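You operate a simulated robot arm through the tools that you are given. There is no shell and no other tool. Be economical: measure what you need, move in short steps, check, and stop when the job is done.

You run a simulated two-armed robot. Do the job below in one go: nothing can be reset, and whatever is moved stays where it is left.

Task
Pick up the brown in use sign with one hand, pass it to the other hand and put it on the top of the small machine.

The check looks at the end state, three seconds after you hand in, the way a careful person would. Anything else that was tipped, shoved, dropped, spilled or broken makes it a failure.

Robot
Two 7-joint arms with three-finger grippers on one trunk, on a base that drives. Base frame: it is fixed to the floor where the robot stands at the start and does not move with it; the origin is under the middle of the robot, x ahead of it, y to its left, z up; the surface under the hand at the start is at about z = 964. Lengths are in mm, angles in rad, forces in N, time in s.
The left shoulder is at the start at [70, 146, 1287], the right one opposite. With the tool pointing down near the work surface each hand reaches from about 300 to 680 mm from the robot's upright axis, wherever it stands, measured 20 degrees to its own side. Places, roughly: top of the small machine (24x18 cm) [540, 1700, 840]. Payload 2.2 kg a hand.
The TCP of each hand is the grasp point between the finger pads, 28 mm short of the fingertips. In the tool frame z runs along the fingers and y along their closing line. Largest opening 102 mm; the body of the gripper starts 71 mm behind the TCP.
Orientation is that of the tool frame in the base frame, as a unit quaternion [x, y, z, w]. With the fingers straight down and closing along the base's y, the tool's x points along the base's -x, its y along +y and its z along -z.

Tools
- The arms move only by the tool move_arm. It takes "left_plan", "right_plan" or both (then of equal length, played together; a hand with none holds still); each is text: rows parted by semicolons, each of 7 numbers parted by spaces: the shift along the base's x, y, z in mm, then the turn, a rotation vector about the base's x, y, z in rad, then the opening, from 0 (shut) to 1 (fully open). In form: dx dy dz ax ay az claw; .... A call has 1 to 8 rows; each row is the pose to reach, as a shift and turn from the pose commanded when the call began. Rows are played at 5 a second. More than 50 mm and 0.15 rad between two rows, or a gripper value outside its range, and nothing of the call is played. A pose out of reach is approached as far as the arm can. The call stops where the force on the tool passes 40 N (or 10 N more than at its start, if that is more) or the arm is blocked; 0.2 s more then pass. Each finger halts on what it meets, pressing with about 35 N; the grip force reading is that of the motor and also rises with nothing between the fingers. The clock runs only during rows and for 0.2 s after the last one: add rows that repeat a pose to give the fingers time. It gives the time, the measured TCP pose, the force on the tool (base axes), the opening and the grip force at its end, in the units of the frame above (readings bear some noise), with the torque about the TCP (base axes, N m) and any sound that the robot's microphone picked up.
- Cameras (640 x 400 px; columns grow to the right, rows downward): "scene" is now at [138.1, -9.9, 1522.8]; the picture's right is [-0.10, -0.99, 0.00], its down [-0.62, 0.06, -0.78] and it looks along [0.78, -0.08, -0.63] (base axes); focal length 286 px, centre (320, 200). "left" rides on the left gripper at [72, 38, -86] in its tool frame; the picture's right is [-0.47, 0.89, 0.00], its down [-0.60, -0.32, -0.73] and it looks along [-0.65, -0.34, 0.68] (tool axes); focal length 256 px, centre (320, 200). "right" rides on the right gripper at [69, 44, -86] in its tool frame; the picture's right is [-0.53, 0.84, 0.00], its down [-0.58, -0.36, -0.73] and it looks along [-0.62, -0.39, 0.68] (tool axes); focal length 256 px, centre (320, 200). There is no depth. A picture from a camera that has moved, and an enlarged one, comes with that camera's place and axes in the base frame and with its lens. The place of the scene camera against the robot may be out by one fixed shift of up to 12 mm in any direction.
- camera(camera): a new picture of that camera. The clock stands still meanwhile.
- slide_trunk(by): slides the trunk up (or, below 0, down) by that many mm; the arms and the scene camera ride with it, the base frame stays. It gives what a move gives, with no picture.
- base_move(legs): drives the robot by 1 to 6 legs, each [ahead, left, turn to the left] in mm, mm and rad, along the robot's own axes; the way and the turn of a leg run together, so that a leg with both is an arc; at most 1500 mm and 3.142 rad a leg. The arms and the cameras ride along, it lands a little off, and it stops where it bumps. It gives what a move gives.
- aim_head(pan, tilt): turns the head with the scene camera to pan (to the left, within 1.501 rad either way) and tilt (down, from -0.506 to 1.204), counted from straight ahead of the robot. It gives what a move gives.
- zoom(camera, box): a new picture of the part [left, top, right, bottom] of that camera's present view, enlarged. The clock stands still meanwhile.
- sign_off(): hands the job in; it is judged then, once.

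Go step by step. Nothing tells you exact positions but the pictures and the camera data: compare them with the known pose of the tool, close in by small moves and look again before you grip or let go. The budget is 120 turns and 88 pictures, counting those below and the enlarged ones. Unless the task says otherwise, let go and move clear before handing in, and close with one line.

The tools are called after "Emit:" by a JSON object that holds its "method" and its "body". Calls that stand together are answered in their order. move_arm: Moves the arms, as the interface text tells. Its arguments: {"type":"object","properties":{"left_plan":{"type":"string"},"right_plan":{"type":"string"}},"required":[]} The other tools are called the same way: slide_trunk (by) slides the trunk up or down; base_move (legs) drives the base; aim_head (pan, tilt) turns the head that bears the scene camera; camera (camera) takes a picture; zoom (camera, box) takes an enlarged picture of a part of a camera's view; sign_off () hands the job in.

At the start:

```text
time: 0.0
left_eef_pos: [469.7, 86.7, 1252.6]
left_tool_rot: [-0.001, 1.0, 0.0, 0.0]
left_contact_force: [-0.1, 0.1, -0.4]
left_torque: [0.0, -0.05, 0.0]
left_width: 102.1
left_gripper_force: 0.1
right_eef_pos: [474.6, -320.6, 1256.0]
right_tool_rot: [0.0, 1.0, 0.0, 0.0]
right_contact_force: [0.2, -0.3, 0.0]
right_torque: [-0.01, -0.01, 0.01]
right_width: 101.8
right_gripper_force: 0.1
trunk travel left (down, up): [-825.0, 115.0]
robot x, y, heading: [-3.2, -0.8, 0.002]
head pan, tilt: [-0.101, 0.677]
```

scene: 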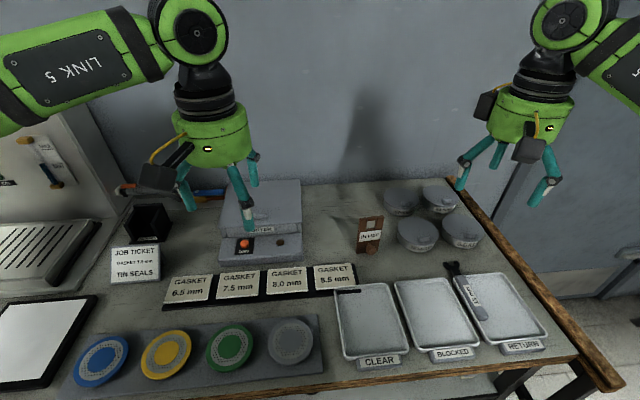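
right: 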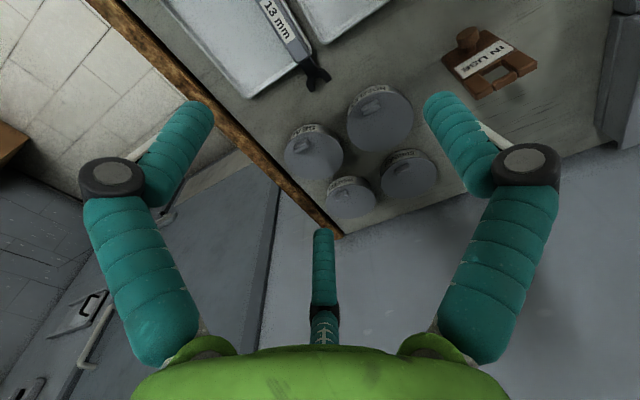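
left: 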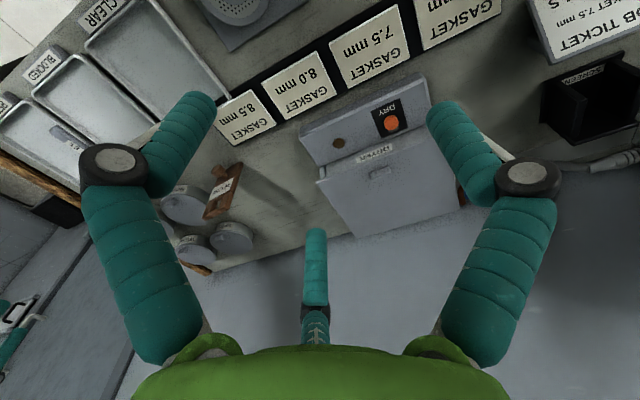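

I see the brown "IN USE" sign standing on the table near scene pixel (370,235). I'll take a closer look at it, and at it from the right hand.

Emit:
{"method": "zoom", "body": {"camera": "scene", "box": [320, 190, 420, 270]}}

Emit:
{"method": "zoom", "body": {"camera": "right", "box": [420, 0, 560, 120]}}

Emit:
{"method": "zoom", "body": {"camera": "left", "box": [160, 130, 300, 250]}}

```text
5.00 times, centred on (370, 230) of scene
camera zoom: at [138.1, -9.9, 1522.8], right [-0.1, -0.99, 0.0], down [-0.62, 0.06, -0.78], along [0.78, -0.08, -0.63], focal length 1430 px, centre (70, 50)
```

zoom: 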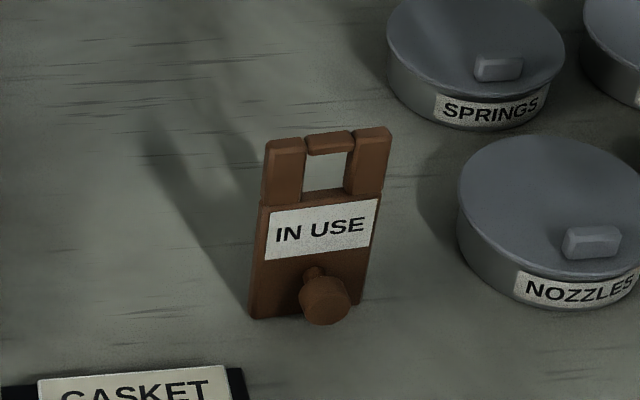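

```text
3.33 times, centred on (490, 60) of right
camera zoom: at [405.7, -275.7, 1343.4], right [0.53, 0.84, 0.0], down [0.58, -0.36, 0.73], along [0.62, -0.39, -0.68], focal length 853 px, centre (-247, 667)
```

zoom: 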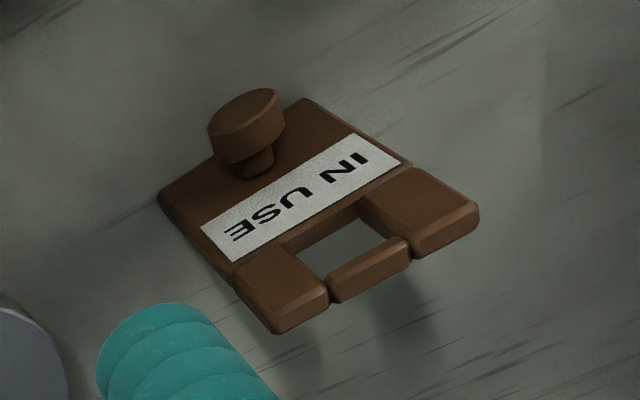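

```text
3.33 times, centred on (230, 190) of left
camera zoom: at [396.9, 123.8, 1339.0], right [0.46, 0.89, 0.0], down [0.6, -0.32, 0.73], along [0.65, -0.34, -0.68], focal length 853 px, centre (620, 233)
```

zoom: 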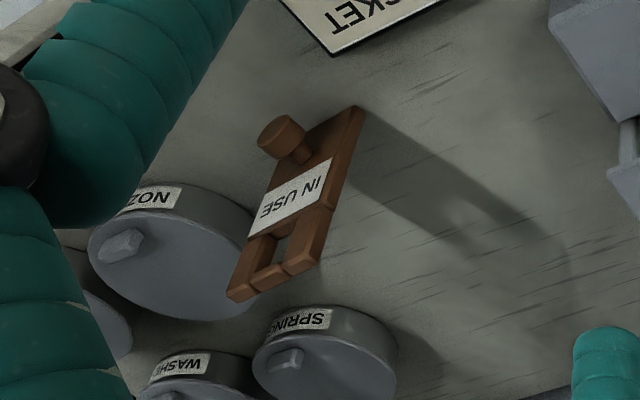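

The sign is a slab standing on its lower edge at about x 600, y -149 to -203, about 120 mm tall, with a knob towards the robot. Next I look at the small machine off to the left.

Emit:
{"method": "aim_head", "body": {"pan": 1.2, "tilt": 0.5}}

Emit:
{"method": "camera", "body": {"camera": "scene"}}

```text
time: 1.5
left_eef_pos: [469.2, 84.5, 1253.5]
left_tool_rot: [-0.001, 1.0, 0.001, 0.0]
left_contact_force: [-0.4, 0.7, -0.1]
left_torque: [-0.01, -0.01, -0.01]
left_width: 102.1
left_gripper_force: 0.0
right_eef_pos: [474.9, -319.4, 1256.2]
right_tool_rot: [0.0, 1.0, 0.0, 0.0]
right_contact_force: [-0.4, -0.2, 0.6]
right_torque: [0.0, 0.0, -0.01]
right_width: 102.0
right_gripper_force: 0.1
trunk travel left (down, up): [-825.0, 115.0]
robot x, y, heading: [0.4, -3.8, -0.001]
head pan, tilt: [1.201, 0.499]
```

```text
81 pictures are left
camera scene: at [85.7, 83.6, 1538.5], right [0.93, -0.36, 0.0], down [-0.17, -0.45, -0.88], along [0.32, 0.82, -0.48], focal length 286 px, centre (320, 200)
```

scene: 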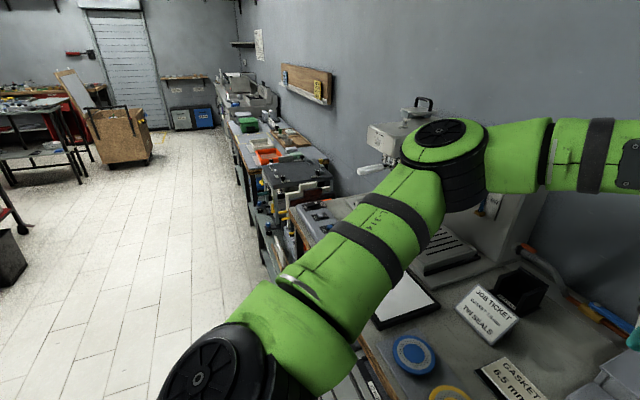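

The small machine is the dark-topped unit near (295,175). I zoom on it.

Emit:
{"method": "zoom", "body": {"camera": "scene", "box": [220, 120, 380, 240]}}

```text
3.33 times, centred on (300, 180) of scene
camera zoom: at [85.7, 83.6, 1538.5], right [0.93, -0.36, 0.0], down [-0.17, -0.45, -0.88], along [0.32, 0.82, -0.48], focal length 954 px, centre (387, 267)
```

zoom: 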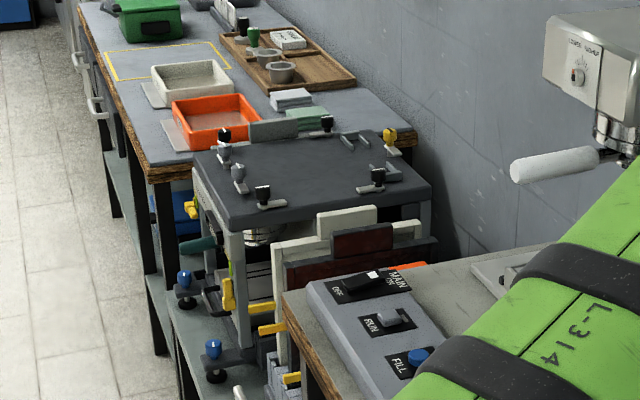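

The machine top is a dark plate with clamps round its edge. I'll take the sign with the right hand first (fingers closing along x, tilted in from the right), so I turn the right hand by 90° while bringing it closer.

Emit:
{"method": "move_arm", "body": {"right_plan": "10 5 -3 0 0 0.131 1; 20 10 -6 0 0 0.262 1; 30 15 -9 0 0 0.393 1; 40 20 -12 0 0 0.524 1; 50 25 -15 0 0 0.655 1; 60 30 -18 0 0 0.786 1"}}

Emit:
{"method": "aim_head", "body": {"pan": -0.1, "tilt": 0.677}}

Emit:
{"method": "move_arm", "body": {"right_plan": "10 5 -5 0 0 0.131 1; 20 10 -10 0 0 0.262 1; 30 15 -15 0 0 0.393 1; 40 20 -20 0 0 0.524 1; 50 25 -25 0 0 0.655 1; 60 30 -30 0 0 0.785 1"}}

Emit:
{"method": "camera", "body": {"camera": "right"}}

Emit:
{"method": "camera", "body": {"camera": "scene"}}

```text
time: 2.9
left_eef_pos: [470.0, 89.5, 1254.0]
left_tool_rot: [-0.002, 1.0, 0.0, 0.0]
left_contact_force: [0.6, 0.3, 0.7]
left_torque: [-0.04, -0.01, -0.01]
left_width: 102.0
left_gripper_force: 0.0
right_eef_pos: [470.0, -231.7, 1232.4]
right_tool_rot: [-0.381, 0.925, -0.001, 0.0]
right_contact_force: [-0.2, 0.8, -0.5]
right_torque: [0.03, -0.01, -0.02]
right_width: 101.9
right_gripper_force: 0.0
right hand out of reach, approached as far as the arm can: row 4, 5, 6
trunk travel left (down, up): [-825.0, 115.0]
robot x, y, heading: [-0.0, 1.8, 0.003]
head pan, tilt: [1.201, 0.499]
```

```text
time: 4.3
left_eef_pos: [469.6, 86.1, 1253.4]
left_tool_rot: [-0.001, 1.0, 0.0, 0.0]
left_contact_force: [0.5, 0.6, -0.2]
left_torque: [0.02, 0.0, 0.03]
left_width: 101.9
left_gripper_force: 0.0
right_eef_pos: [470.0, -234.6, 1231.2]
right_tool_rot: [-0.379, 0.925, -0.001, 0.002]
right_contact_force: [-0.9, -0.1, 1.4]
right_torque: [0.0, 0.03, -0.01]
right_width: 101.9
right_gripper_force: 0.0
trunk travel left (down, up): [-825.0, 115.0]
robot x, y, heading: [0.4, 0.5, -0.001]
head pan, tilt: [-0.099, 0.677]
```

```text
time: 5.7
left_eef_pos: [468.4, 86.2, 1253.6]
left_tool_rot: [-0.001, 1.0, 0.0, 0.0]
left_contact_force: [0.2, 0.4, 0.9]
left_torque: [-0.03, 0.0, 0.0]
left_width: 102.0
left_gripper_force: 0.1
right_eef_pos: [341.3, -91.5, 1197.1]
right_tool_rot: [-0.703, 0.711, -0.003, 0.002]
right_contact_force: [-1.3, 0.1, 0.0]
right_torque: [-0.01, -0.05, -0.01]
right_width: 102.0
right_gripper_force: 0.1
right hand out of reach, approached as far as the arm can: row 1, 2, 3, 4, 5, 6
trunk travel left (down, up): [-825.0, 115.0]
robot x, y, heading: [-1.9, 2.9, -0.002]
head pan, tilt: [-0.099, 0.677]
```

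```text
79 pictures are left
camera right: at [297.5, -158.6, 1284.9], right [-0.84, 0.54, 0.0], down [0.37, 0.57, 0.73], along [0.4, 0.61, -0.68], focal length 256 px, centre (320, 200)
```

right: 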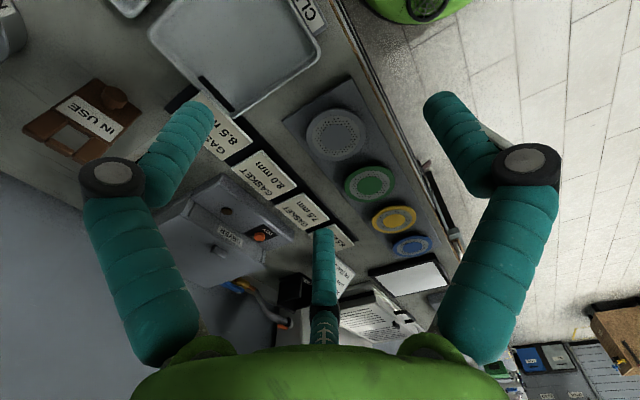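

```text
78 pictures are left
camera scene: at [137.7, -8.6, 1522.7], right [-0.1, -1.0, 0.0], down [-0.62, 0.06, -0.78], along [0.78, -0.08, -0.63], focal length 286 px, centre (320, 200)
```

scene: 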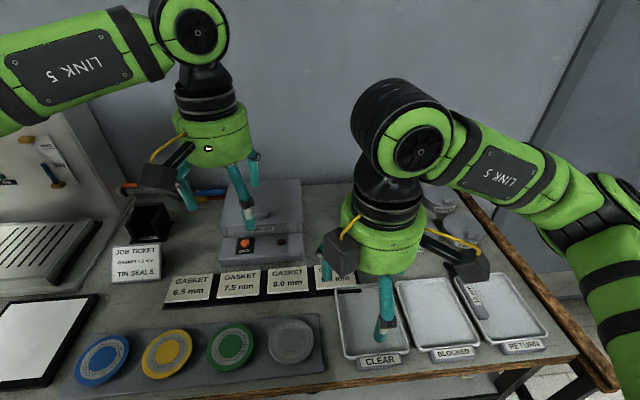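

Turning that way runs the right arm into its limits; I'll unwind and try turning the other way (−90°).

Emit:
{"method": "move_arm", "body": {"right_plan": "17 -29 7 0 0 -0.14 1; 34 -57 14 0 0 -0.28 1; 51 -86 21 0 0 -0.42 1; 68 -115 28 0 0 -0.56 1; 85 -143 35 0 0 -0.7 1; 102 -172 42 0 0 -0.84 1; 119 -200 50 0 0 -0.98 1; 134 -229 59 0 0 -1.12 1"}}

Emit:
{"method": "move_arm", "body": {"right_plan": "0 0 0 0 0 -0.14 1; 0 0 0 0 0 -0.28 1; 0 0 0 0 0 -0.42 1; 0 0 0 0 0 -0.56 1; 0 0 0 0 0 -0.7 1; 0 0 0 0 0 -0.84 1; 0 0 0 0 0 -0.98 1; 0 0 0 0 0 -1.12 1"}}

Emit:
{"method": "move_arm", "body": {"right_plan": "0 0 0 0 0 -0.14 1; 0 0 0 0 0 -0.28 1; 0 0 0 0 0 -0.42 1; 0 0 0 0 0 -0.56 1; 0 0 0 0 0 -0.7 1; 0 0 0 0 0 -0.8 1; 0 0 0 0 0 -0.9 1"}}

```text
time: 7.5
left_eef_pos: [469.4, 85.8, 1252.9]
left_tool_rot: [-0.001, 1.0, 0.001, 0.0]
left_contact_force: [0.3, -0.6, -0.3]
left_torque: [0.01, 0.0, -0.03]
left_width: 101.9
left_gripper_force: 0.0
right_eef_pos: [473.6, -332.8, 1259.1]
right_tool_rot: [-0.223, 0.975, 0.001, 0.0]
right_contact_force: [0.7, 0.6, -1.0]
right_torque: [0.05, 0.02, -0.02]
right_width: 101.8
right_gripper_force: 0.2
trunk travel left (down, up): [-825.0, 115.0]
robot x, y, heading: [-0.0, 0.7, 0.003]
head pan, tilt: [-0.099, 0.677]
```

```text
time: 9.3
left_eef_pos: [469.2, 86.2, 1254.4]
left_tool_rot: [-0.001, 1.0, 0.0, 0.0]
left_contact_force: [-0.4, -0.5, -0.5]
left_torque: [-0.01, -0.03, 0.01]
left_width: 102.2
left_gripper_force: 0.1
right_eef_pos: [470.4, -331.3, 1259.2]
right_tool_rot: [0.33, 0.944, 0.0, 0.0]
right_contact_force: [0.4, -0.4, -0.5]
right_torque: [0.01, -0.01, 0.0]
right_width: 101.9
right_gripper_force: 0.0
trunk travel left (down, up): [-825.0, 115.0]
robot x, y, heading: [-4.2, -3.1, -0.001]
head pan, tilt: [-0.099, 0.677]
```

```text
time: 10.9
left_eef_pos: [469.0, 85.5, 1253.0]
left_tool_rot: [0.0, 1.0, 0.0, 0.001]
left_contact_force: [0.0, 0.0, -0.4]
left_torque: [0.04, 0.01, 0.01]
left_width: 102.1
left_gripper_force: 0.1
right_eef_pos: [469.5, -329.5, 1259.3]
right_tool_rot: [0.707, 0.707, 0.0, 0.0]
right_contact_force: [-0.8, 0.8, 0.2]
right_torque: [-0.01, 0.04, -0.01]
right_width: 102.1
right_gripper_force: 0.0
trunk travel left (down, up): [-825.0, 115.0]
robot x, y, heading: [0.3, -1.2, 0.006]
head pan, tilt: [-0.099, 0.677]
```

The −90° turn works. Now I move to a standoff with a 30° tilt, coming in from the right.

Emit:
{"method": "move_arm", "body": {"right_plan": "21 10 -15 0.1 0 0 1; 42 20 -30 0.2 0 0 1; 63 32 -45 0.3 0 0 1; 84 44 -60 0.4 0 0 1; 105 55 -72 0.5 0 0 1; 126 65 -79 0.524 0 0 1"}}

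Emit:
{"method": "camera", "body": {"camera": "right"}}

Emit:
{"method": "camera", "body": {"camera": "scene"}}

```text
time: 12.3
left_eef_pos: [470.9, 88.2, 1252.5]
left_tool_rot: [-0.001, 1.0, -0.002, 0.0]
left_contact_force: [-0.2, 0.2, -1.1]
left_torque: [-0.01, 0.04, 0.01]
left_width: 101.8
left_gripper_force: 0.0
right_eef_pos: [597.3, -264.2, 1178.8]
right_tool_rot: [0.683, 0.683, 0.182, -0.183]
right_contact_force: [-0.2, 0.0, -0.4]
right_torque: [-0.03, 0.01, 0.02]
right_width: 101.8
right_gripper_force: 0.0
trunk travel left (down, up): [-825.0, 115.0]
robot x, y, heading: [-2.9, -2.0, 0.002]
head pan, tilt: [-0.099, 0.677]
```

```text
77 pictures are left
camera right: at [641.1, -246.2, 1289.0], right [0.85, -0.46, -0.27], down [-0.36, -0.87, 0.34], along [-0.39, -0.19, -0.9], focal length 256 px, centre (320, 200)
```

right: 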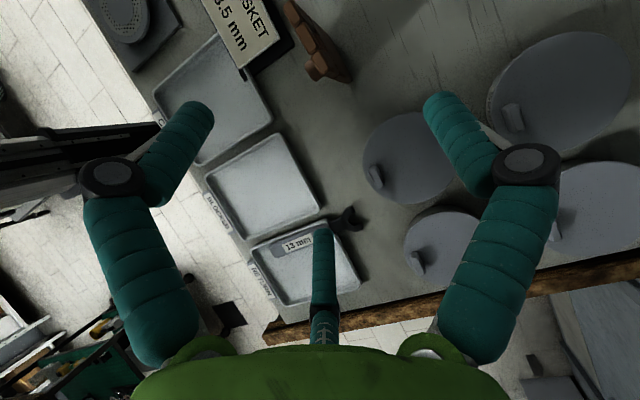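

```text
76 pictures are left
camera scene: at [139.5, -8.2, 1522.6], right [-0.1, -1.0, 0.0], down [-0.62, 0.06, -0.78], along [0.77, -0.08, -0.63], focal length 286 px, centre (320, 200)
```

scene: 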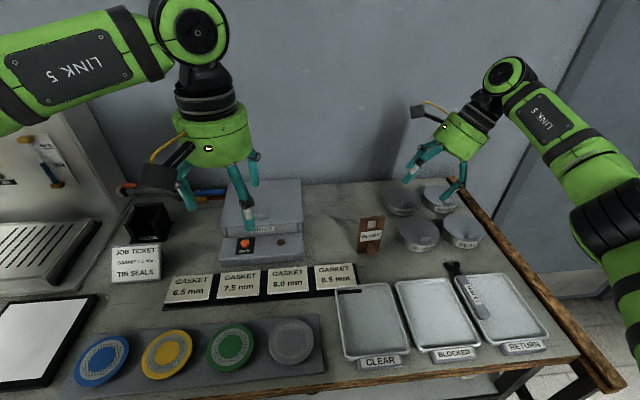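

The standoff pose is reached. I zoom on the sign to fix its place and thickness.

Emit:
{"method": "zoom", "body": {"camera": "right", "box": [260, 0, 388, 80]}}

Emit:
{"method": "zoom", "body": {"camera": "left", "box": [180, 140, 276, 200]}}

Emit:
{"method": "zoom", "body": {"camera": "scene", "box": [340, 200, 420, 250]}}

```text
5.00 times, centred on (324, 40) of right
camera zoom: at [641.1, -246.2, 1289.0], right [0.85, -0.46, -0.27], down [-0.36, -0.87, 0.34], along [-0.39, -0.19, -0.9], focal length 1280 px, centre (300, 1000)
```

zoom: 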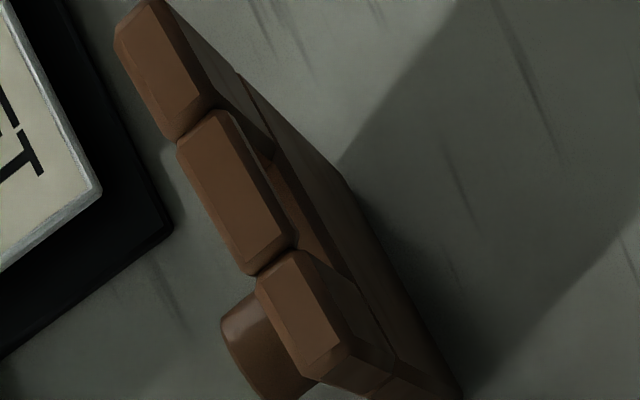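

```text
6.67 times, centred on (228, 170) of left
camera zoom: at [398.2, 125.2, 1338.4], right [0.46, 0.89, 0.0], down [0.6, -0.32, 0.73], along [0.65, -0.34, -0.68], focal length 1707 px, centre (933, 400)
```

zoom: 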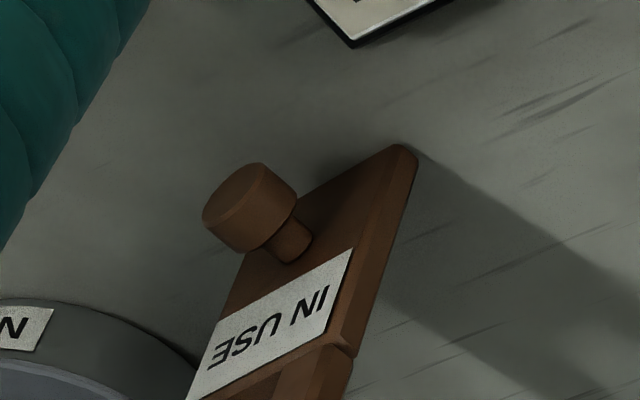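

```text
8.00 times, centred on (380, 225) of scene
camera zoom: at [139.5, -8.2, 1522.6], right [-0.1, -1.0, 0.0], down [-0.62, 0.06, -0.78], along [0.77, -0.08, -0.63], focal length 2289 px, centre (-160, 0)
```

zoom: 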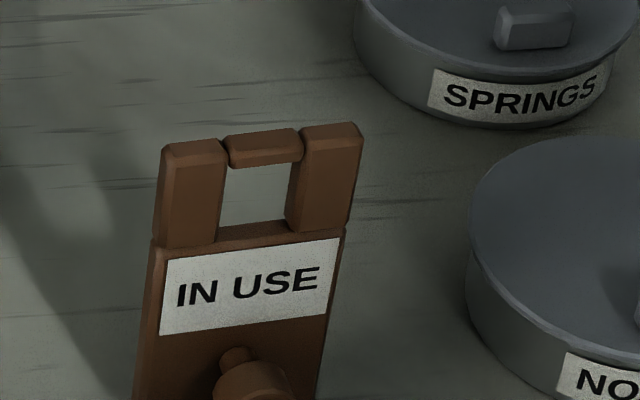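

The sign's top centre is about (601,-178,1085), turned about 0.085 rad. I move down the approach line most of the way, then check.

Emit:
{"method": "move_arm", "body": {"right_plan": "1 17 -28 0 0 0.04 1; 3 34 -57 0 0 0.085 1; 5 50 -84 0 0 0.085 1"}}

Emit:
{"method": "zoom", "body": {"camera": "scene", "box": [330, 170, 450, 260]}}

Emit:
{"method": "camera", "body": {"camera": "right"}}

```text
time: 13.1
left_eef_pos: [469.5, 86.4, 1253.8]
left_tool_rot: [-0.001, 1.0, 0.0, -0.001]
left_contact_force: [-0.4, 0.7, 0.3]
left_torque: [-0.01, -0.01, 0.01]
left_width: 102.1
left_gripper_force: 0.0
right_eef_pos: [600.8, -214.6, 1096.3]
right_tool_rot: [0.653, 0.712, 0.175, -0.191]
right_contact_force: [-0.2, -0.6, -0.2]
right_torque: [-0.02, 0.0, -0.02]
right_width: 101.9
right_gripper_force: 0.0
trunk travel left (down, up): [-825.0, 115.0]
robot x, y, heading: [-3.2, -2.4, -0.001]
head pan, tilt: [-0.099, 0.677]
```

```text
4.44 times, centred on (390, 215) of scene
camera zoom: at [138.2, -9.5, 1522.7], right [-0.1, -1.0, 0.0], down [-0.62, 0.06, -0.78], along [0.78, -0.08, -0.63], focal length 1272 px, centre (9, 133)
```

zoom: 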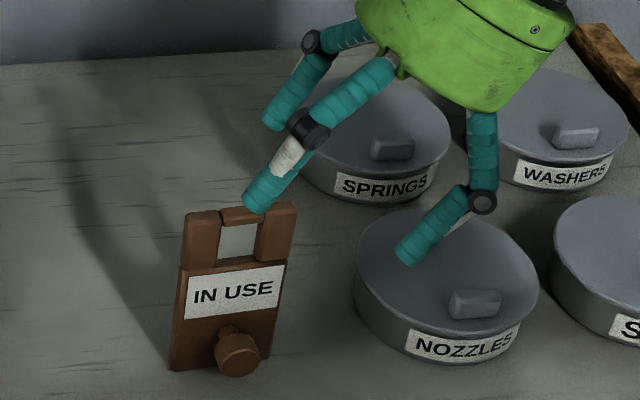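

```text
71 pictures are left
camera right: at [643.0, -193.0, 1205.8], right [0.88, -0.39, -0.27], down [-0.29, -0.89, 0.34], along [-0.37, -0.23, -0.9], focal length 256 px, centre (320, 200)
```

right: 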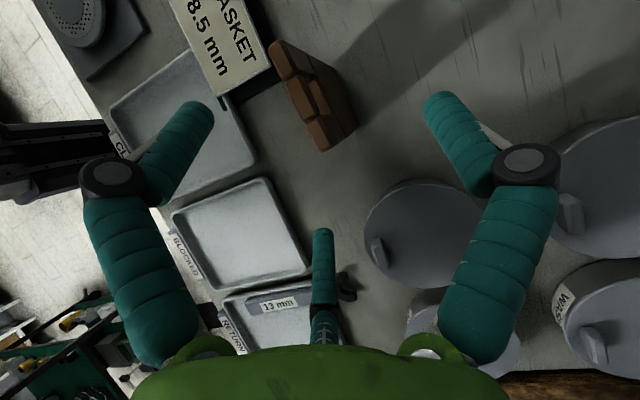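

The hand lines up with the right-hand post. I go down the last stretch with the fingers open and look again before gripping.

Emit:
{"method": "move_arm", "body": {"right_plan": "0 9 -15 0 0 0 1; 1 17 -30 0 0 0 1"}}

Emit:
{"method": "camera", "body": {"camera": "right"}}

Emit:
{"method": "zoom", "body": {"camera": "scene", "box": [330, 180, 450, 260]}}

```text
time: 13.7
left_eef_pos: [470.0, 86.9, 1254.2]
left_tool_rot: [-0.001, 1.0, -0.001, 0.0]
left_contact_force: [0.6, 0.1, 0.1]
left_torque: [0.02, -0.02, 0.01]
left_width: 102.2
left_gripper_force: 0.1
right_eef_pos: [604.1, -197.7, 1066.9]
right_tool_rot: [0.653, 0.712, 0.174, -0.19]
right_contact_force: [-0.3, 0.0, -0.1]
right_torque: [0.03, -0.03, 0.0]
right_width: 101.8
right_gripper_force: 0.1
trunk travel left (down, up): [-825.0, 115.0]
robot x, y, heading: [-0.4, -0.9, -0.001]
head pan, tilt: [-0.099, 0.677]
```

```text
70 pictures are left
camera right: at [645.7, -176.0, 1176.0], right [0.88, -0.39, -0.27], down [-0.29, -0.89, 0.34], along [-0.37, -0.23, -0.9], focal length 256 px, centre (320, 200)
```

right: 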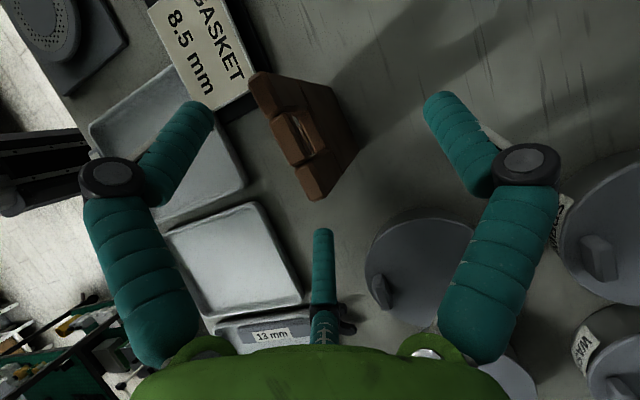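

```text
5.00 times, centred on (390, 220) of scene
camera zoom: at [138.7, -9.3, 1522.6], right [-0.1, -1.0, 0.0], down [-0.62, 0.06, -0.78], along [0.78, -0.08, -0.63], focal length 1430 px, centre (-30, 100)
```

zoom: 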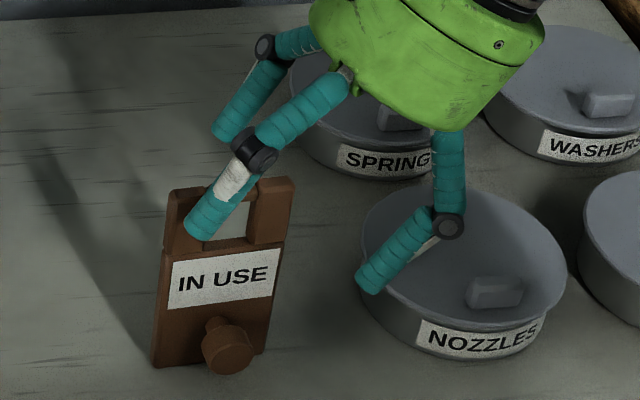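

The TCP sits on the right post. I close part way and check before squeezing.

Emit:
{"method": "move_arm", "body": {"right_plan": "0 0 0 0 0 0 0.7; 0 0 0 0 0 0 0.4"}}

Emit:
{"method": "camera", "body": {"camera": "right"}}

Emit:
{"method": "zoom", "body": {"camera": "scene", "box": [330, 180, 450, 260]}}

```text
time: 14.3
left_eef_pos: [469.3, 86.0, 1253.1]
left_tool_rot: [0.0, 1.0, 0.0, -0.001]
left_contact_force: [0.6, 1.0, 0.4]
left_torque: [0.0, 0.02, 0.0]
left_width: 102.1
left_gripper_force: 0.0
right_eef_pos: [603.3, -198.4, 1066.7]
right_tool_rot: [0.653, 0.712, 0.176, -0.191]
right_contact_force: [0.1, 0.1, 0.3]
right_torque: [-0.04, -0.02, 0.03]
right_width: 40.7
right_gripper_force: 0.0
trunk travel left (down, up): [-825.0, 115.0]
robot x, y, heading: [-0.7, -1.8, 0.0]
head pan, tilt: [-0.099, 0.677]
```

```text
68 pictures are left
camera right: at [645.4, -176.4, 1176.2], right [0.88, -0.39, -0.27], down [-0.29, -0.89, 0.34], along [-0.37, -0.23, -0.9], focal length 256 px, centre (320, 200)
```

right: 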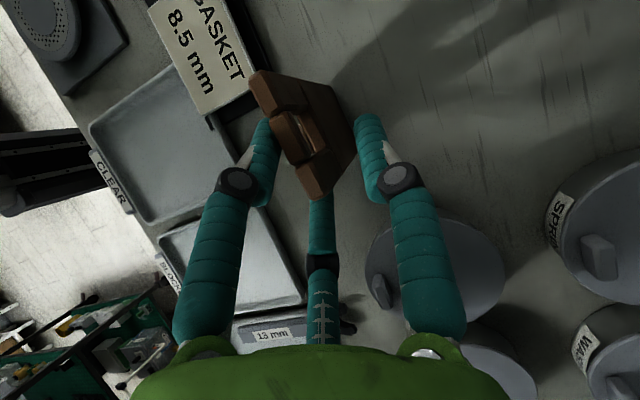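

```text
5.00 times, centred on (390, 220) of scene
camera zoom: at [138.3, -9.6, 1522.7], right [-0.1, -1.0, 0.0], down [-0.62, 0.06, -0.78], along [0.78, -0.08, -0.63], focal length 1430 px, centre (-30, 100)
```

zoom: 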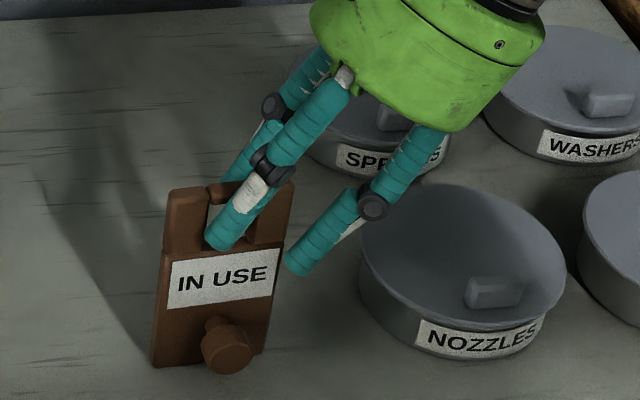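

The hand shows three fingers, one of which would meet the sign's edge. I open a bit, shift so that all the fingers land on the faces, and close again part way.

Emit:
{"method": "move_arm", "body": {"right_plan": "0 0 0 0 0 0 0.75; 0 0 0 0 0 0 0.75; 0 16 -12 0 0 0 0.75; 0 16 -12 0 0 0 0.5"}}

Emit:
{"method": "camera", "body": {"camera": "right"}}

Emit:
{"method": "zoom", "body": {"camera": "scene", "box": [330, 180, 450, 260]}}

```text
time: 15.3
left_eef_pos: [469.1, 86.3, 1253.3]
left_tool_rot: [-0.001, 1.0, 0.0, 0.001]
left_contact_force: [0.0, 0.5, 0.6]
left_torque: [-0.02, 0.01, 0.04]
left_width: 102.0
left_gripper_force: 0.0
right_eef_pos: [602.1, -181.0, 1054.9]
right_tool_rot: [0.653, 0.712, 0.174, -0.191]
right_contact_force: [0.5, -0.4, 0.7]
right_torque: [0.01, 0.0, 0.0]
right_width: 51.0
right_gripper_force: 0.0
trunk travel left (down, up): [-825.0, 115.0]
robot x, y, heading: [-0.3, -3.0, -0.0]
head pan, tilt: [-0.099, 0.677]
```

```text
66 pictures are left
camera right: at [644.4, -160.1, 1164.1], right [0.88, -0.39, -0.27], down [-0.29, -0.89, 0.34], along [-0.37, -0.23, -0.9], focal length 256 px, centre (320, 200)
```

right: 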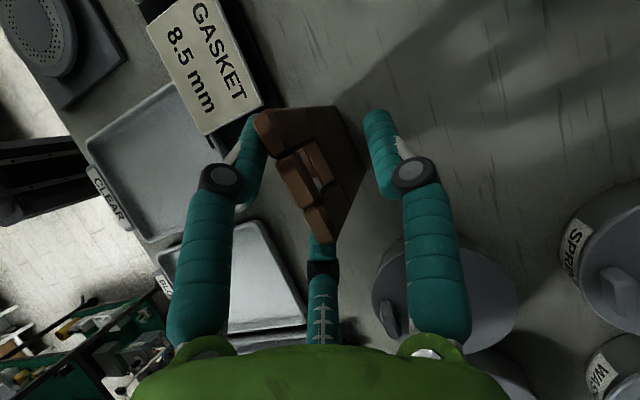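

```text
5.00 times, centred on (390, 220) of scene
camera zoom: at [138.1, -9.8, 1522.7], right [-0.1, -1.0, 0.0], down [-0.62, 0.06, -0.78], along [0.78, -0.08, -0.63], focal length 1430 px, centre (-30, 100)
```

zoom: 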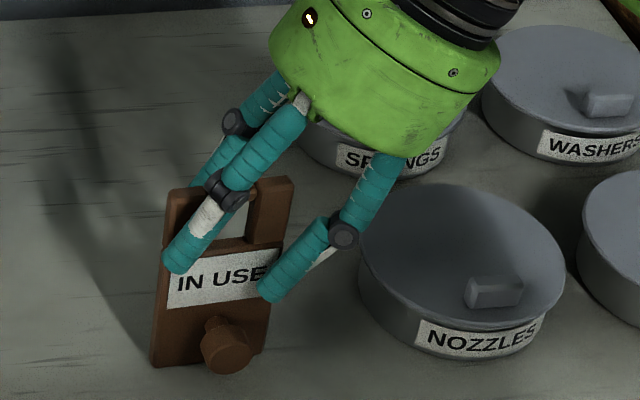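

Now both front fingers lie over the front face and the thumb behind. I close further.

Emit:
{"method": "move_arm", "body": {"right_plan": "0 0 0 0 0 0 0.4; 0 0 0 0 0 0 0.3; 0 0 0 0 0 0 0.2"}}

Emit:
{"method": "camera", "body": {"camera": "right"}}

Emit:
{"method": "zoom", "body": {"camera": "scene", "box": [330, 180, 450, 260]}}

```text
time: 16.1
left_eef_pos: [469.1, 86.9, 1252.7]
left_tool_rot: [-0.001, 1.0, 0.0, 0.0]
left_contact_force: [-0.7, 1.4, 0.1]
left_torque: [-0.01, 0.01, 0.01]
left_width: 102.0
left_gripper_force: 0.0
right_eef_pos: [600.8, -181.7, 1054.1]
right_tool_rot: [0.653, 0.712, 0.174, -0.191]
right_contact_force: [0.0, -0.8, 0.5]
right_torque: [0.01, -0.02, -0.03]
right_width: 20.5
right_gripper_force: 0.0
trunk travel left (down, up): [-825.0, 115.0]
robot x, y, heading: [0.5, -2.0, 0.003]
head pan, tilt: [-0.099, 0.677]
```

```text
64 pictures are left
camera right: at [644.4, -160.1, 1164.2], right [0.88, -0.39, -0.27], down [-0.29, -0.89, 0.34], along [-0.37, -0.23, -0.9], focal length 256 px, centre (320, 200)
```

right: 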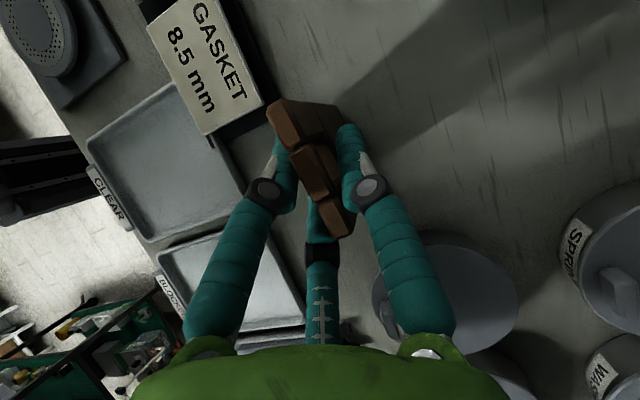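

```text
5.00 times, centred on (390, 220) of scene
camera zoom: at [138.0, -9.8, 1522.7], right [-0.1, -1.0, 0.0], down [-0.62, 0.06, -0.78], along [0.78, -0.08, -0.63], focal length 1430 px, centre (-30, 100)
```

zoom: 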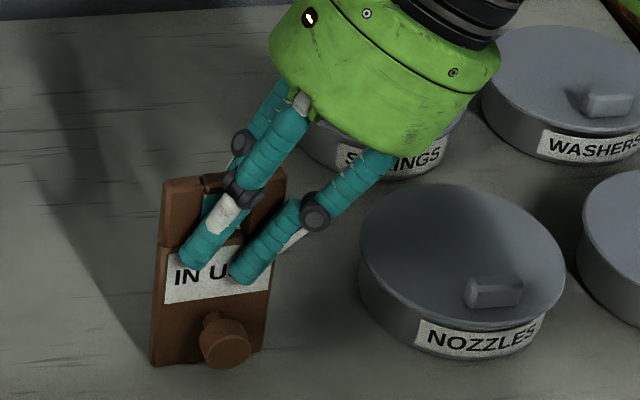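

The fingers are just reaching the sign and it has barely moved. I squeeze now.

Emit:
{"method": "move_arm", "body": {"right_plan": "0 0 0 0 0 0 0.1; 0 0 0 0 0 0 0; 0 0 0 0 0 0 0; 0 0 0 0 0 0 0"}}

Emit:
{"method": "camera", "body": {"camera": "right"}}

Emit:
{"method": "zoom", "body": {"camera": "scene", "box": [330, 180, 450, 260]}}

```text
time: 17.1
left_eef_pos: [469.6, 86.3, 1252.6]
left_tool_rot: [-0.001, 1.0, 0.0, 0.001]
left_contact_force: [0.0, 1.0, -0.2]
left_torque: [-0.03, 0.0, -0.03]
left_width: 102.0
left_gripper_force: 0.2
right_eef_pos: [600.7, -180.9, 1054.2]
right_tool_rot: [0.653, 0.712, 0.175, -0.191]
right_contact_force: [-0.4, 0.3, 1.0]
right_torque: [0.0, 0.01, 0.01]
right_width: 16.5
right_gripper_force: 35.2
trunk travel left (down, up): [-825.0, 115.0]
robot x, y, heading: [0.7, -0.6, 0.001]
head pan, tilt: [-0.099, 0.677]
```

```text
62 pictures are left
camera right: at [644.6, -160.1, 1164.1], right [0.88, -0.39, -0.27], down [-0.29, -0.89, 0.34], along [-0.37, -0.23, -0.9], focal length 256 px, centre (320, 200)
```

right: 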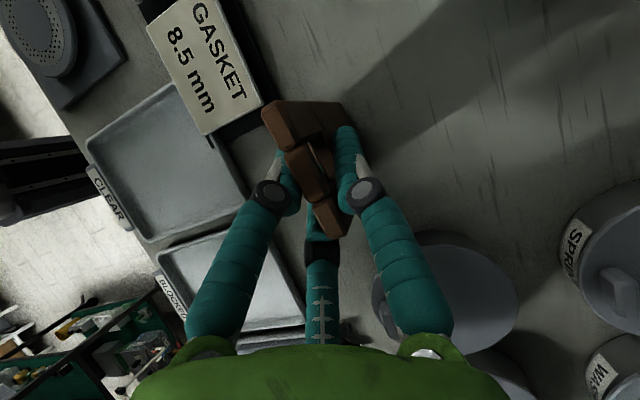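

```text
5.00 times, centred on (390, 220) of scene
camera zoom: at [138.3, -9.8, 1522.7], right [-0.1, -1.0, 0.0], down [-0.62, 0.06, -0.78], along [0.78, -0.08, -0.63], focal length 1430 px, centre (-30, 100)
```

zoom: 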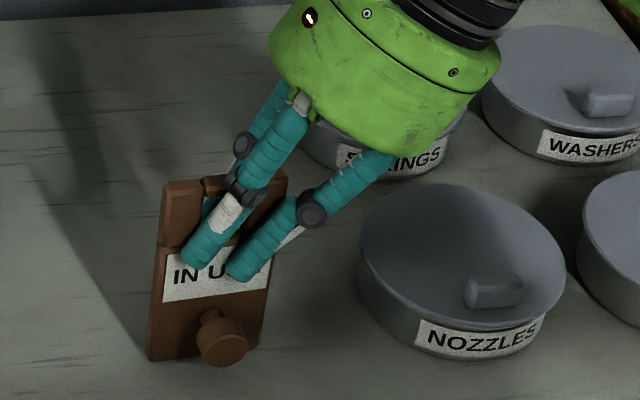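

It's gripped (width 16.5, 35 N). I lift it straight up and look.

Emit:
{"method": "move_arm", "body": {"right_plan": "0 0 10 0 0 0 0; 0 0 40 0 0 0 0; 0 0 80 0 0 0 0; 0 0 120 0 0 0 0"}}

Emit:
{"method": "camera", "body": {"camera": "scene"}}

Emit:
{"method": "zoom", "body": {"camera": "left", "box": [140, 120, 300, 220]}}

```text
time: 18.1
left_eef_pos: [468.8, 87.2, 1253.6]
left_tool_rot: [-0.001, 1.0, 0.0, 0.0]
left_contact_force: [-0.2, -0.2, 0.3]
left_torque: [-0.01, -0.01, -0.01]
left_width: 101.8
left_gripper_force: 0.1
right_eef_pos: [599.9, -183.0, 1173.4]
right_tool_rot: [0.652, 0.712, 0.176, -0.19]
right_contact_force: [-0.4, 0.0, -0.9]
right_torque: [-0.03, -0.05, 0.03]
right_width: 16.2
right_gripper_force: 34.8
trunk travel left (down, up): [-825.0, 115.0]
robot x, y, heading: [-2.5, -1.7, -0.002]
head pan, tilt: [-0.099, 0.677]
```

```text
60 pictures are left
camera scene: at [137.4, -9.1, 1522.7], right [-0.1, -1.0, 0.0], down [-0.62, 0.06, -0.78], along [0.78, -0.08, -0.63], focal length 286 px, centre (320, 200)
```

scene: 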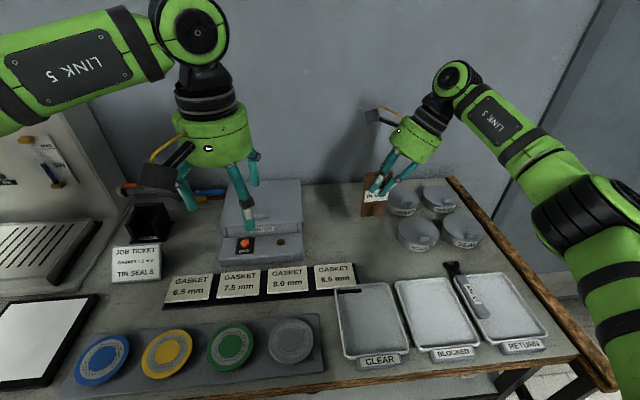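

```text
4.00 times, centred on (220, 170) of left
camera zoom: at [396.3, 124.4, 1339.1], right [0.46, 0.89, 0.0], down [0.6, -0.32, 0.73], along [0.65, -0.34, -0.68], focal length 1024 px, centre (720, 320)
```

zoom: 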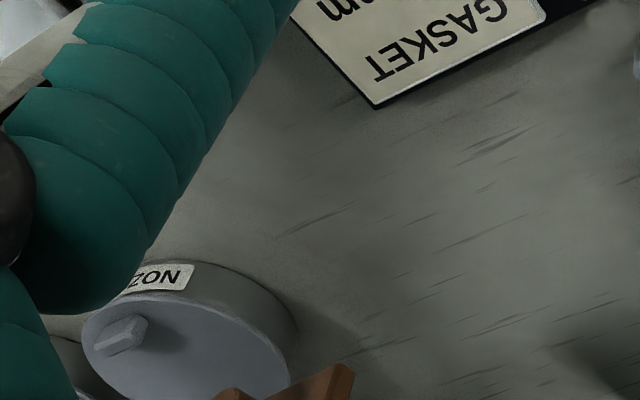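

The lift works, but this top grip leaves the left hand no clean place to take the sign from. I'll set it back where it stood and regrip it with the right hand by the knob, which leaves the top free for the left hand.

Emit:
{"method": "move_arm", "body": {"right_plan": "0 0 -40 0 0 0 0; 0 0 -80 0 0 0 0; 0 0 -105 0 0 0 0; 0 0 -112 0 0 0 0; 0 0 -116 0 0 0 0; 0 0 -119 0 0 0 0"}}

Emit:
{"method": "zoom", "body": {"camera": "scene", "box": [330, 180, 450, 260]}}

```text
time: 19.5
left_eef_pos: [468.8, 86.9, 1253.1]
left_tool_rot: [0.0, 1.0, 0.0, 0.0]
left_contact_force: [-0.7, 0.3, 1.0]
left_torque: [-0.03, -0.01, 0.01]
left_width: 101.7
left_gripper_force: 0.1
right_eef_pos: [601.1, -183.1, 1054.1]
right_tool_rot: [0.653, 0.712, 0.175, -0.19]
right_contact_force: [0.8, -0.5, 0.1]
right_torque: [0.04, -0.01, 0.0]
right_width: 16.5
right_gripper_force: 34.7
trunk travel left (down, up): [-825.0, 115.0]
robot x, y, heading: [2.8, 2.8, -0.001]
head pan, tilt: [-0.099, 0.677]
```

```text
5.00 times, centred on (390, 220) of scene
camera zoom: at [137.9, -9.8, 1522.7], right [-0.1, -1.0, 0.0], down [-0.62, 0.06, -0.78], along [0.78, -0.08, -0.63], focal length 1430 px, centre (-30, 100)
```

zoom: 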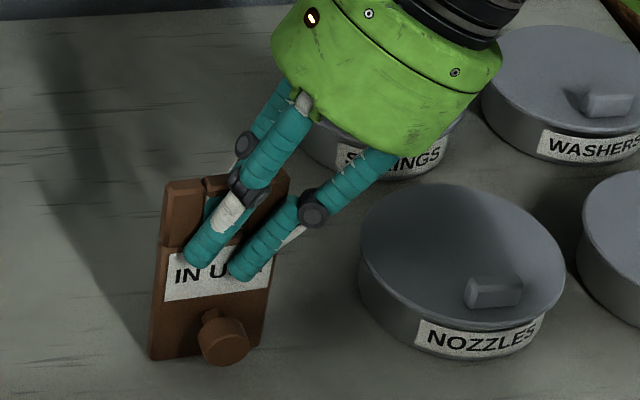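

It is about 1 mm short of the table. I lower by tiny steps until I feel contact.

Emit:
{"method": "move_arm", "body": {"right_plan": "0 0 -1 0 0 0 0; 0 0 -1.5 0 0 0 0; 0 0 -2 0 0 0 0"}}

```text
time: 20.3
left_eef_pos: [468.0, 86.0, 1253.6]
left_tool_rot: [-0.001, 1.0, -0.001, 0.001]
left_contact_force: [0.0, 0.4, 0.6]
left_torque: [0.0, 0.0, -0.01]
left_width: 102.0
left_gripper_force: 0.1
right_eef_pos: [601.5, -182.3, 1053.5]
right_tool_rot: [0.653, 0.711, 0.178, -0.189]
right_contact_force: [0.4, -2.5, 9.6]
right_torque: [-0.16, -0.16, -0.02]
right_width: 16.9
right_gripper_force: 34.9
trunk travel left (down, up): [-825.0, 115.0]
robot x, y, heading: [-0.3, -0.9, -0.001]
head pan, tilt: [-0.099, 0.677]
```

Contact is felt (9.6 N). I ease off, open slowly and retreat along the approach line.

Emit:
{"method": "move_arm", "body": {"right_plan": "0 0 0.8 0 0 0 0; 0 0 0.8 0 0 0 0.2; 0 0 0.8 0 0 0 0.3; 0 0 0.8 0 0 0 0.5; 0 0 0.8 0 0 0 0.75; 0 -10 18 0 0 0 0.85; 0 -30 53 0 0 0 1; 0 -52 92 0 0 0 1"}}

Emit:
{"method": "zoom", "body": {"camera": "scene", "box": [330, 180, 450, 260]}}

Emit:
{"method": "zoom", "body": {"camera": "left", "box": [140, 130, 300, 230]}}

```text
time: 22.1
left_eef_pos: [468.0, 86.8, 1253.3]
left_tool_rot: [-0.001, 1.0, 0.001, 0.001]
left_contact_force: [-0.2, -0.6, 0.2]
left_torque: [-0.01, -0.02, -0.01]
left_width: 102.1
left_gripper_force: 0.0
right_eef_pos: [601.5, -231.8, 1146.6]
right_tool_rot: [0.653, 0.712, 0.175, -0.19]
right_contact_force: [-0.4, 0.7, -0.7]
right_torque: [0.02, -0.02, 0.04]
right_width: 102.4
right_gripper_force: 0.1
trunk travel left (down, up): [-825.0, 115.0]
robot x, y, heading: [1.4, 1.3, 0.003]
head pan, tilt: [-0.099, 0.677]
```

```text
5.00 times, centred on (390, 220) of scene
camera zoom: at [137.3, -9.8, 1522.7], right [-0.1, -1.0, 0.0], down [-0.62, 0.06, -0.78], along [0.78, -0.08, -0.63], focal length 1430 px, centre (-30, 100)
```

zoom: 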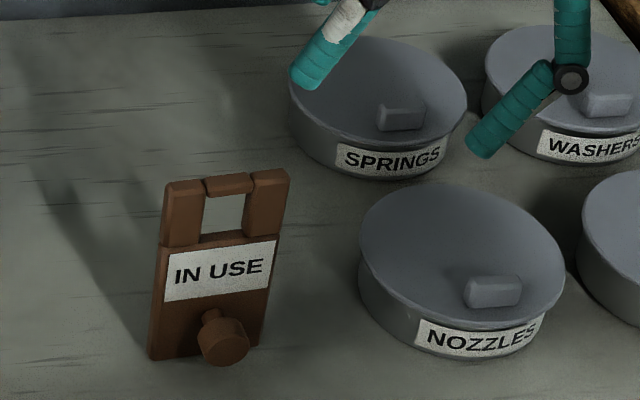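

```text
4.00 times, centred on (220, 180) of left
camera zoom: at [396.2, 123.8, 1339.2], right [0.46, 0.89, 0.0], down [0.6, -0.32, 0.73], along [0.65, -0.34, -0.68], focal length 1024 px, centre (720, 280)
```

zoom: 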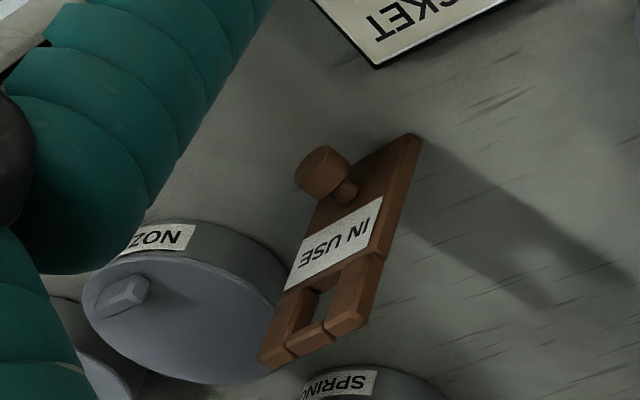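

The sign stands cleanly. Now I unwind the right hand to the straight-down pose, ready to pitch forward towards the knob.

Emit:
{"method": "move_arm", "body": {"right_plan": "-15 -22 35 -0.13 -0.011 0 1; -46 -44 62 -0.26 -0.022 0 1; -77 -66 89 -0.39 -0.033 0 1; -108 -80 105 -0.522 -0.044 0 1; -126 -88 110 -0.522 -0.044 0 1"}}

Emit:
{"method": "move_arm", "body": {"right_plan": "0 0 0 0 0 0.14 1; 0 0 0 0 0 0.28 1; 0 0 0 0 0 0.42 1; 0 0 0 0 0 0.56 1; 0 0 0 0 0 0.7 1; 0 0 0 0 0 0.84 1; 0 0 0 0 0 0.98 1; 0 0 0 0 0 1.12 1"}}

Emit:
{"method": "move_arm", "body": {"right_plan": "-10 30 -25 0 0 0.12 1; -20 60 -50 0 0 0.24 1; -30 90 -75 0 0 0.366 1"}}

Emit:
{"method": "move_arm", "body": {"right_plan": "0 7 -10 0 -0.131 0 1; 0 14 -20 0 -0.262 0 1; 0 21 -30 0 -0.393 0 1; 0 28 -40 0 -0.524 0 1; 0 35 -50 0 -0.655 0 1; 0 40 -60 0 -0.785 0 1"}}

Emit:
{"method": "camera", "body": {"camera": "right"}}

Emit:
{"method": "camera", "body": {"camera": "scene"}}

```text
time: 23.3
left_eef_pos: [468.2, 85.8, 1253.6]
left_tool_rot: [-0.001, 1.0, 0.0, 0.001]
left_contact_force: [-0.2, -1.1, 0.2]
left_torque: [0.03, 0.01, 0.01]
left_width: 101.9
left_gripper_force: 0.1
right_eef_pos: [475.1, -324.0, 1254.0]
right_tool_rot: [0.676, 0.737, -0.001, 0.0]
right_contact_force: [0.4, 0.0, 1.0]
right_torque: [-0.03, -0.01, 0.0]
right_width: 101.9
right_gripper_force: 0.0
trunk travel left (down, up): [-825.0, 115.0]
robot x, y, heading: [1.8, -0.7, -0.002]
head pan, tilt: [-0.099, 0.677]
```

```text
time: 25.1
left_eef_pos: [469.4, 86.0, 1253.6]
left_tool_rot: [0.0, 1.0, 0.0, 0.0]
left_contact_force: [0.3, -0.4, 0.1]
left_torque: [-0.03, 0.01, 0.0]
left_width: 102.0
left_gripper_force: 0.1
right_eef_pos: [476.3, -322.7, 1254.9]
right_tool_rot: [0.181, 0.984, 0.0, 0.001]
right_contact_force: [0.5, 0.3, -0.5]
right_torque: [0.0, 0.01, -0.05]
right_width: 102.1
right_gripper_force: 0.1
trunk travel left (down, up): [-825.0, 115.0]
robot x, y, heading: [2.2, 4.8, 0.004]
head pan, tilt: [-0.099, 0.677]
```

```text
time: 25.9
left_eef_pos: [470.7, 87.5, 1254.0]
left_tool_rot: [0.0, 1.0, -0.001, -0.001]
left_contact_force: [0.3, 0.5, 1.1]
left_torque: [-0.01, 0.01, -0.02]
left_width: 102.0
left_gripper_force: 0.2
right_eef_pos: [446.9, -231.9, 1178.7]
right_tool_rot: [-0.001, 1.0, 0.0, 0.001]
right_contact_force: [-0.4, 0.1, 1.1]
right_torque: [0.01, -0.01, 0.01]
right_width: 102.0
right_gripper_force: 0.0
trunk travel left (down, up): [-825.0, 115.0]
robot x, y, heading: [2.2, -0.8, 0.001]
head pan, tilt: [-0.099, 0.677]
```

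```text
time: 27.3
left_eef_pos: [469.8, 86.1, 1253.6]
left_tool_rot: [0.0, 1.0, 0.0, 0.0]
left_contact_force: [-0.4, 0.2, 1.1]
left_torque: [0.02, -0.02, 0.0]
left_width: 102.0
left_gripper_force: 0.1
right_eef_pos: [455.2, -189.5, 1120.5]
right_tool_rot: [-0.001, 0.924, 0.0, 0.382]
right_contact_force: [0.3, 0.6, -0.7]
right_torque: [-0.04, 0.0, 0.01]
right_width: 102.0
right_gripper_force: 0.1
right hand out of reach, approached as far as the arm can: row 6
trunk travel left (down, up): [-825.0, 115.0]
robot x, y, heading: [1.2, -2.5, 0.0]
head pan, tilt: [-0.099, 0.677]
```

```text
55 pictures are left
camera right: at [345.4, -145.7, 1132.8], right [0.38, 0.85, 0.38], down [-0.11, -0.36, 0.93], along [0.92, -0.39, -0.05], focal length 256 px, centre (320, 200)
```

right: 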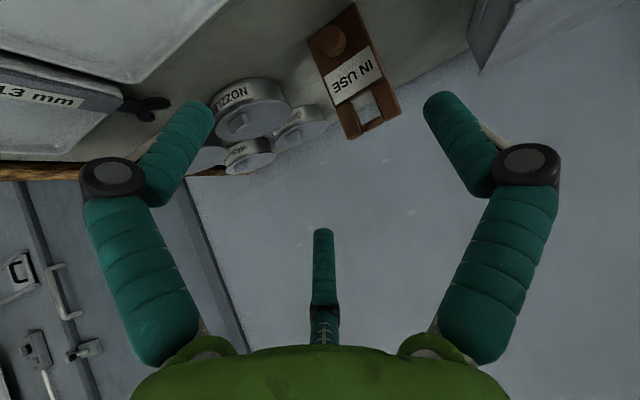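

```text
54 pictures are left
camera scene: at [138.3, -9.8, 1522.7], right [-0.1, -1.0, 0.0], down [-0.62, 0.06, -0.78], along [0.78, -0.08, -0.63], focal length 286 px, centre (320, 200)
```

scene: 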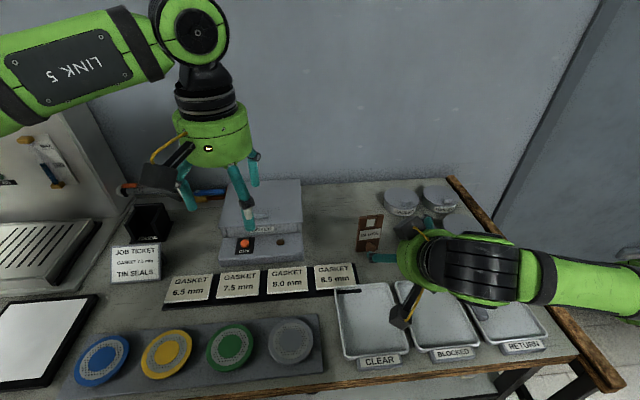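

The hand is pitched 45°. I zoom on the knob from the right and left cameras to triangulate it.

Emit:
{"method": "zoom", "body": {"camera": "right", "box": [288, 0, 416, 80]}}

Emit:
{"method": "zoom", "body": {"camera": "left", "box": [196, 150, 260, 190]}}

```text
5.00 times, centred on (352, 40) of right
camera zoom: at [345.4, -145.7, 1132.8], right [0.38, 0.85, 0.38], down [-0.11, -0.36, 0.93], along [0.92, -0.39, -0.05], focal length 1280 px, centre (160, 1000)
```

zoom: 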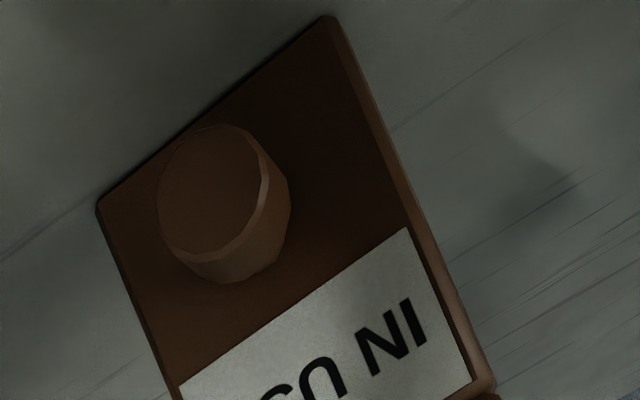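

```text
10.00 times, centred on (228, 170) of left
camera zoom: at [397.0, 123.7, 1339.0], right [0.46, 0.89, 0.0], down [0.6, -0.32, 0.73], along [0.65, -0.34, -0.68], focal length 2560 px, centre (1240, 500)
```

zoom: 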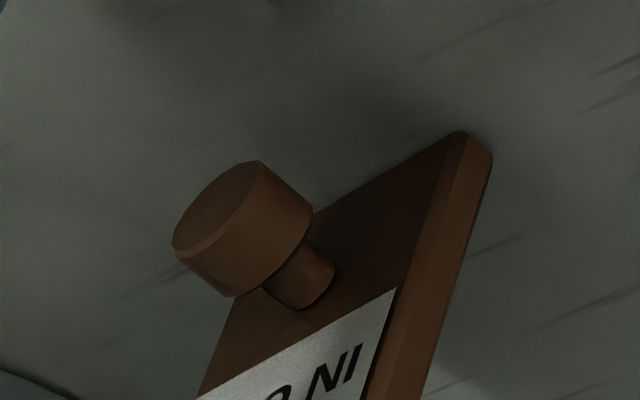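

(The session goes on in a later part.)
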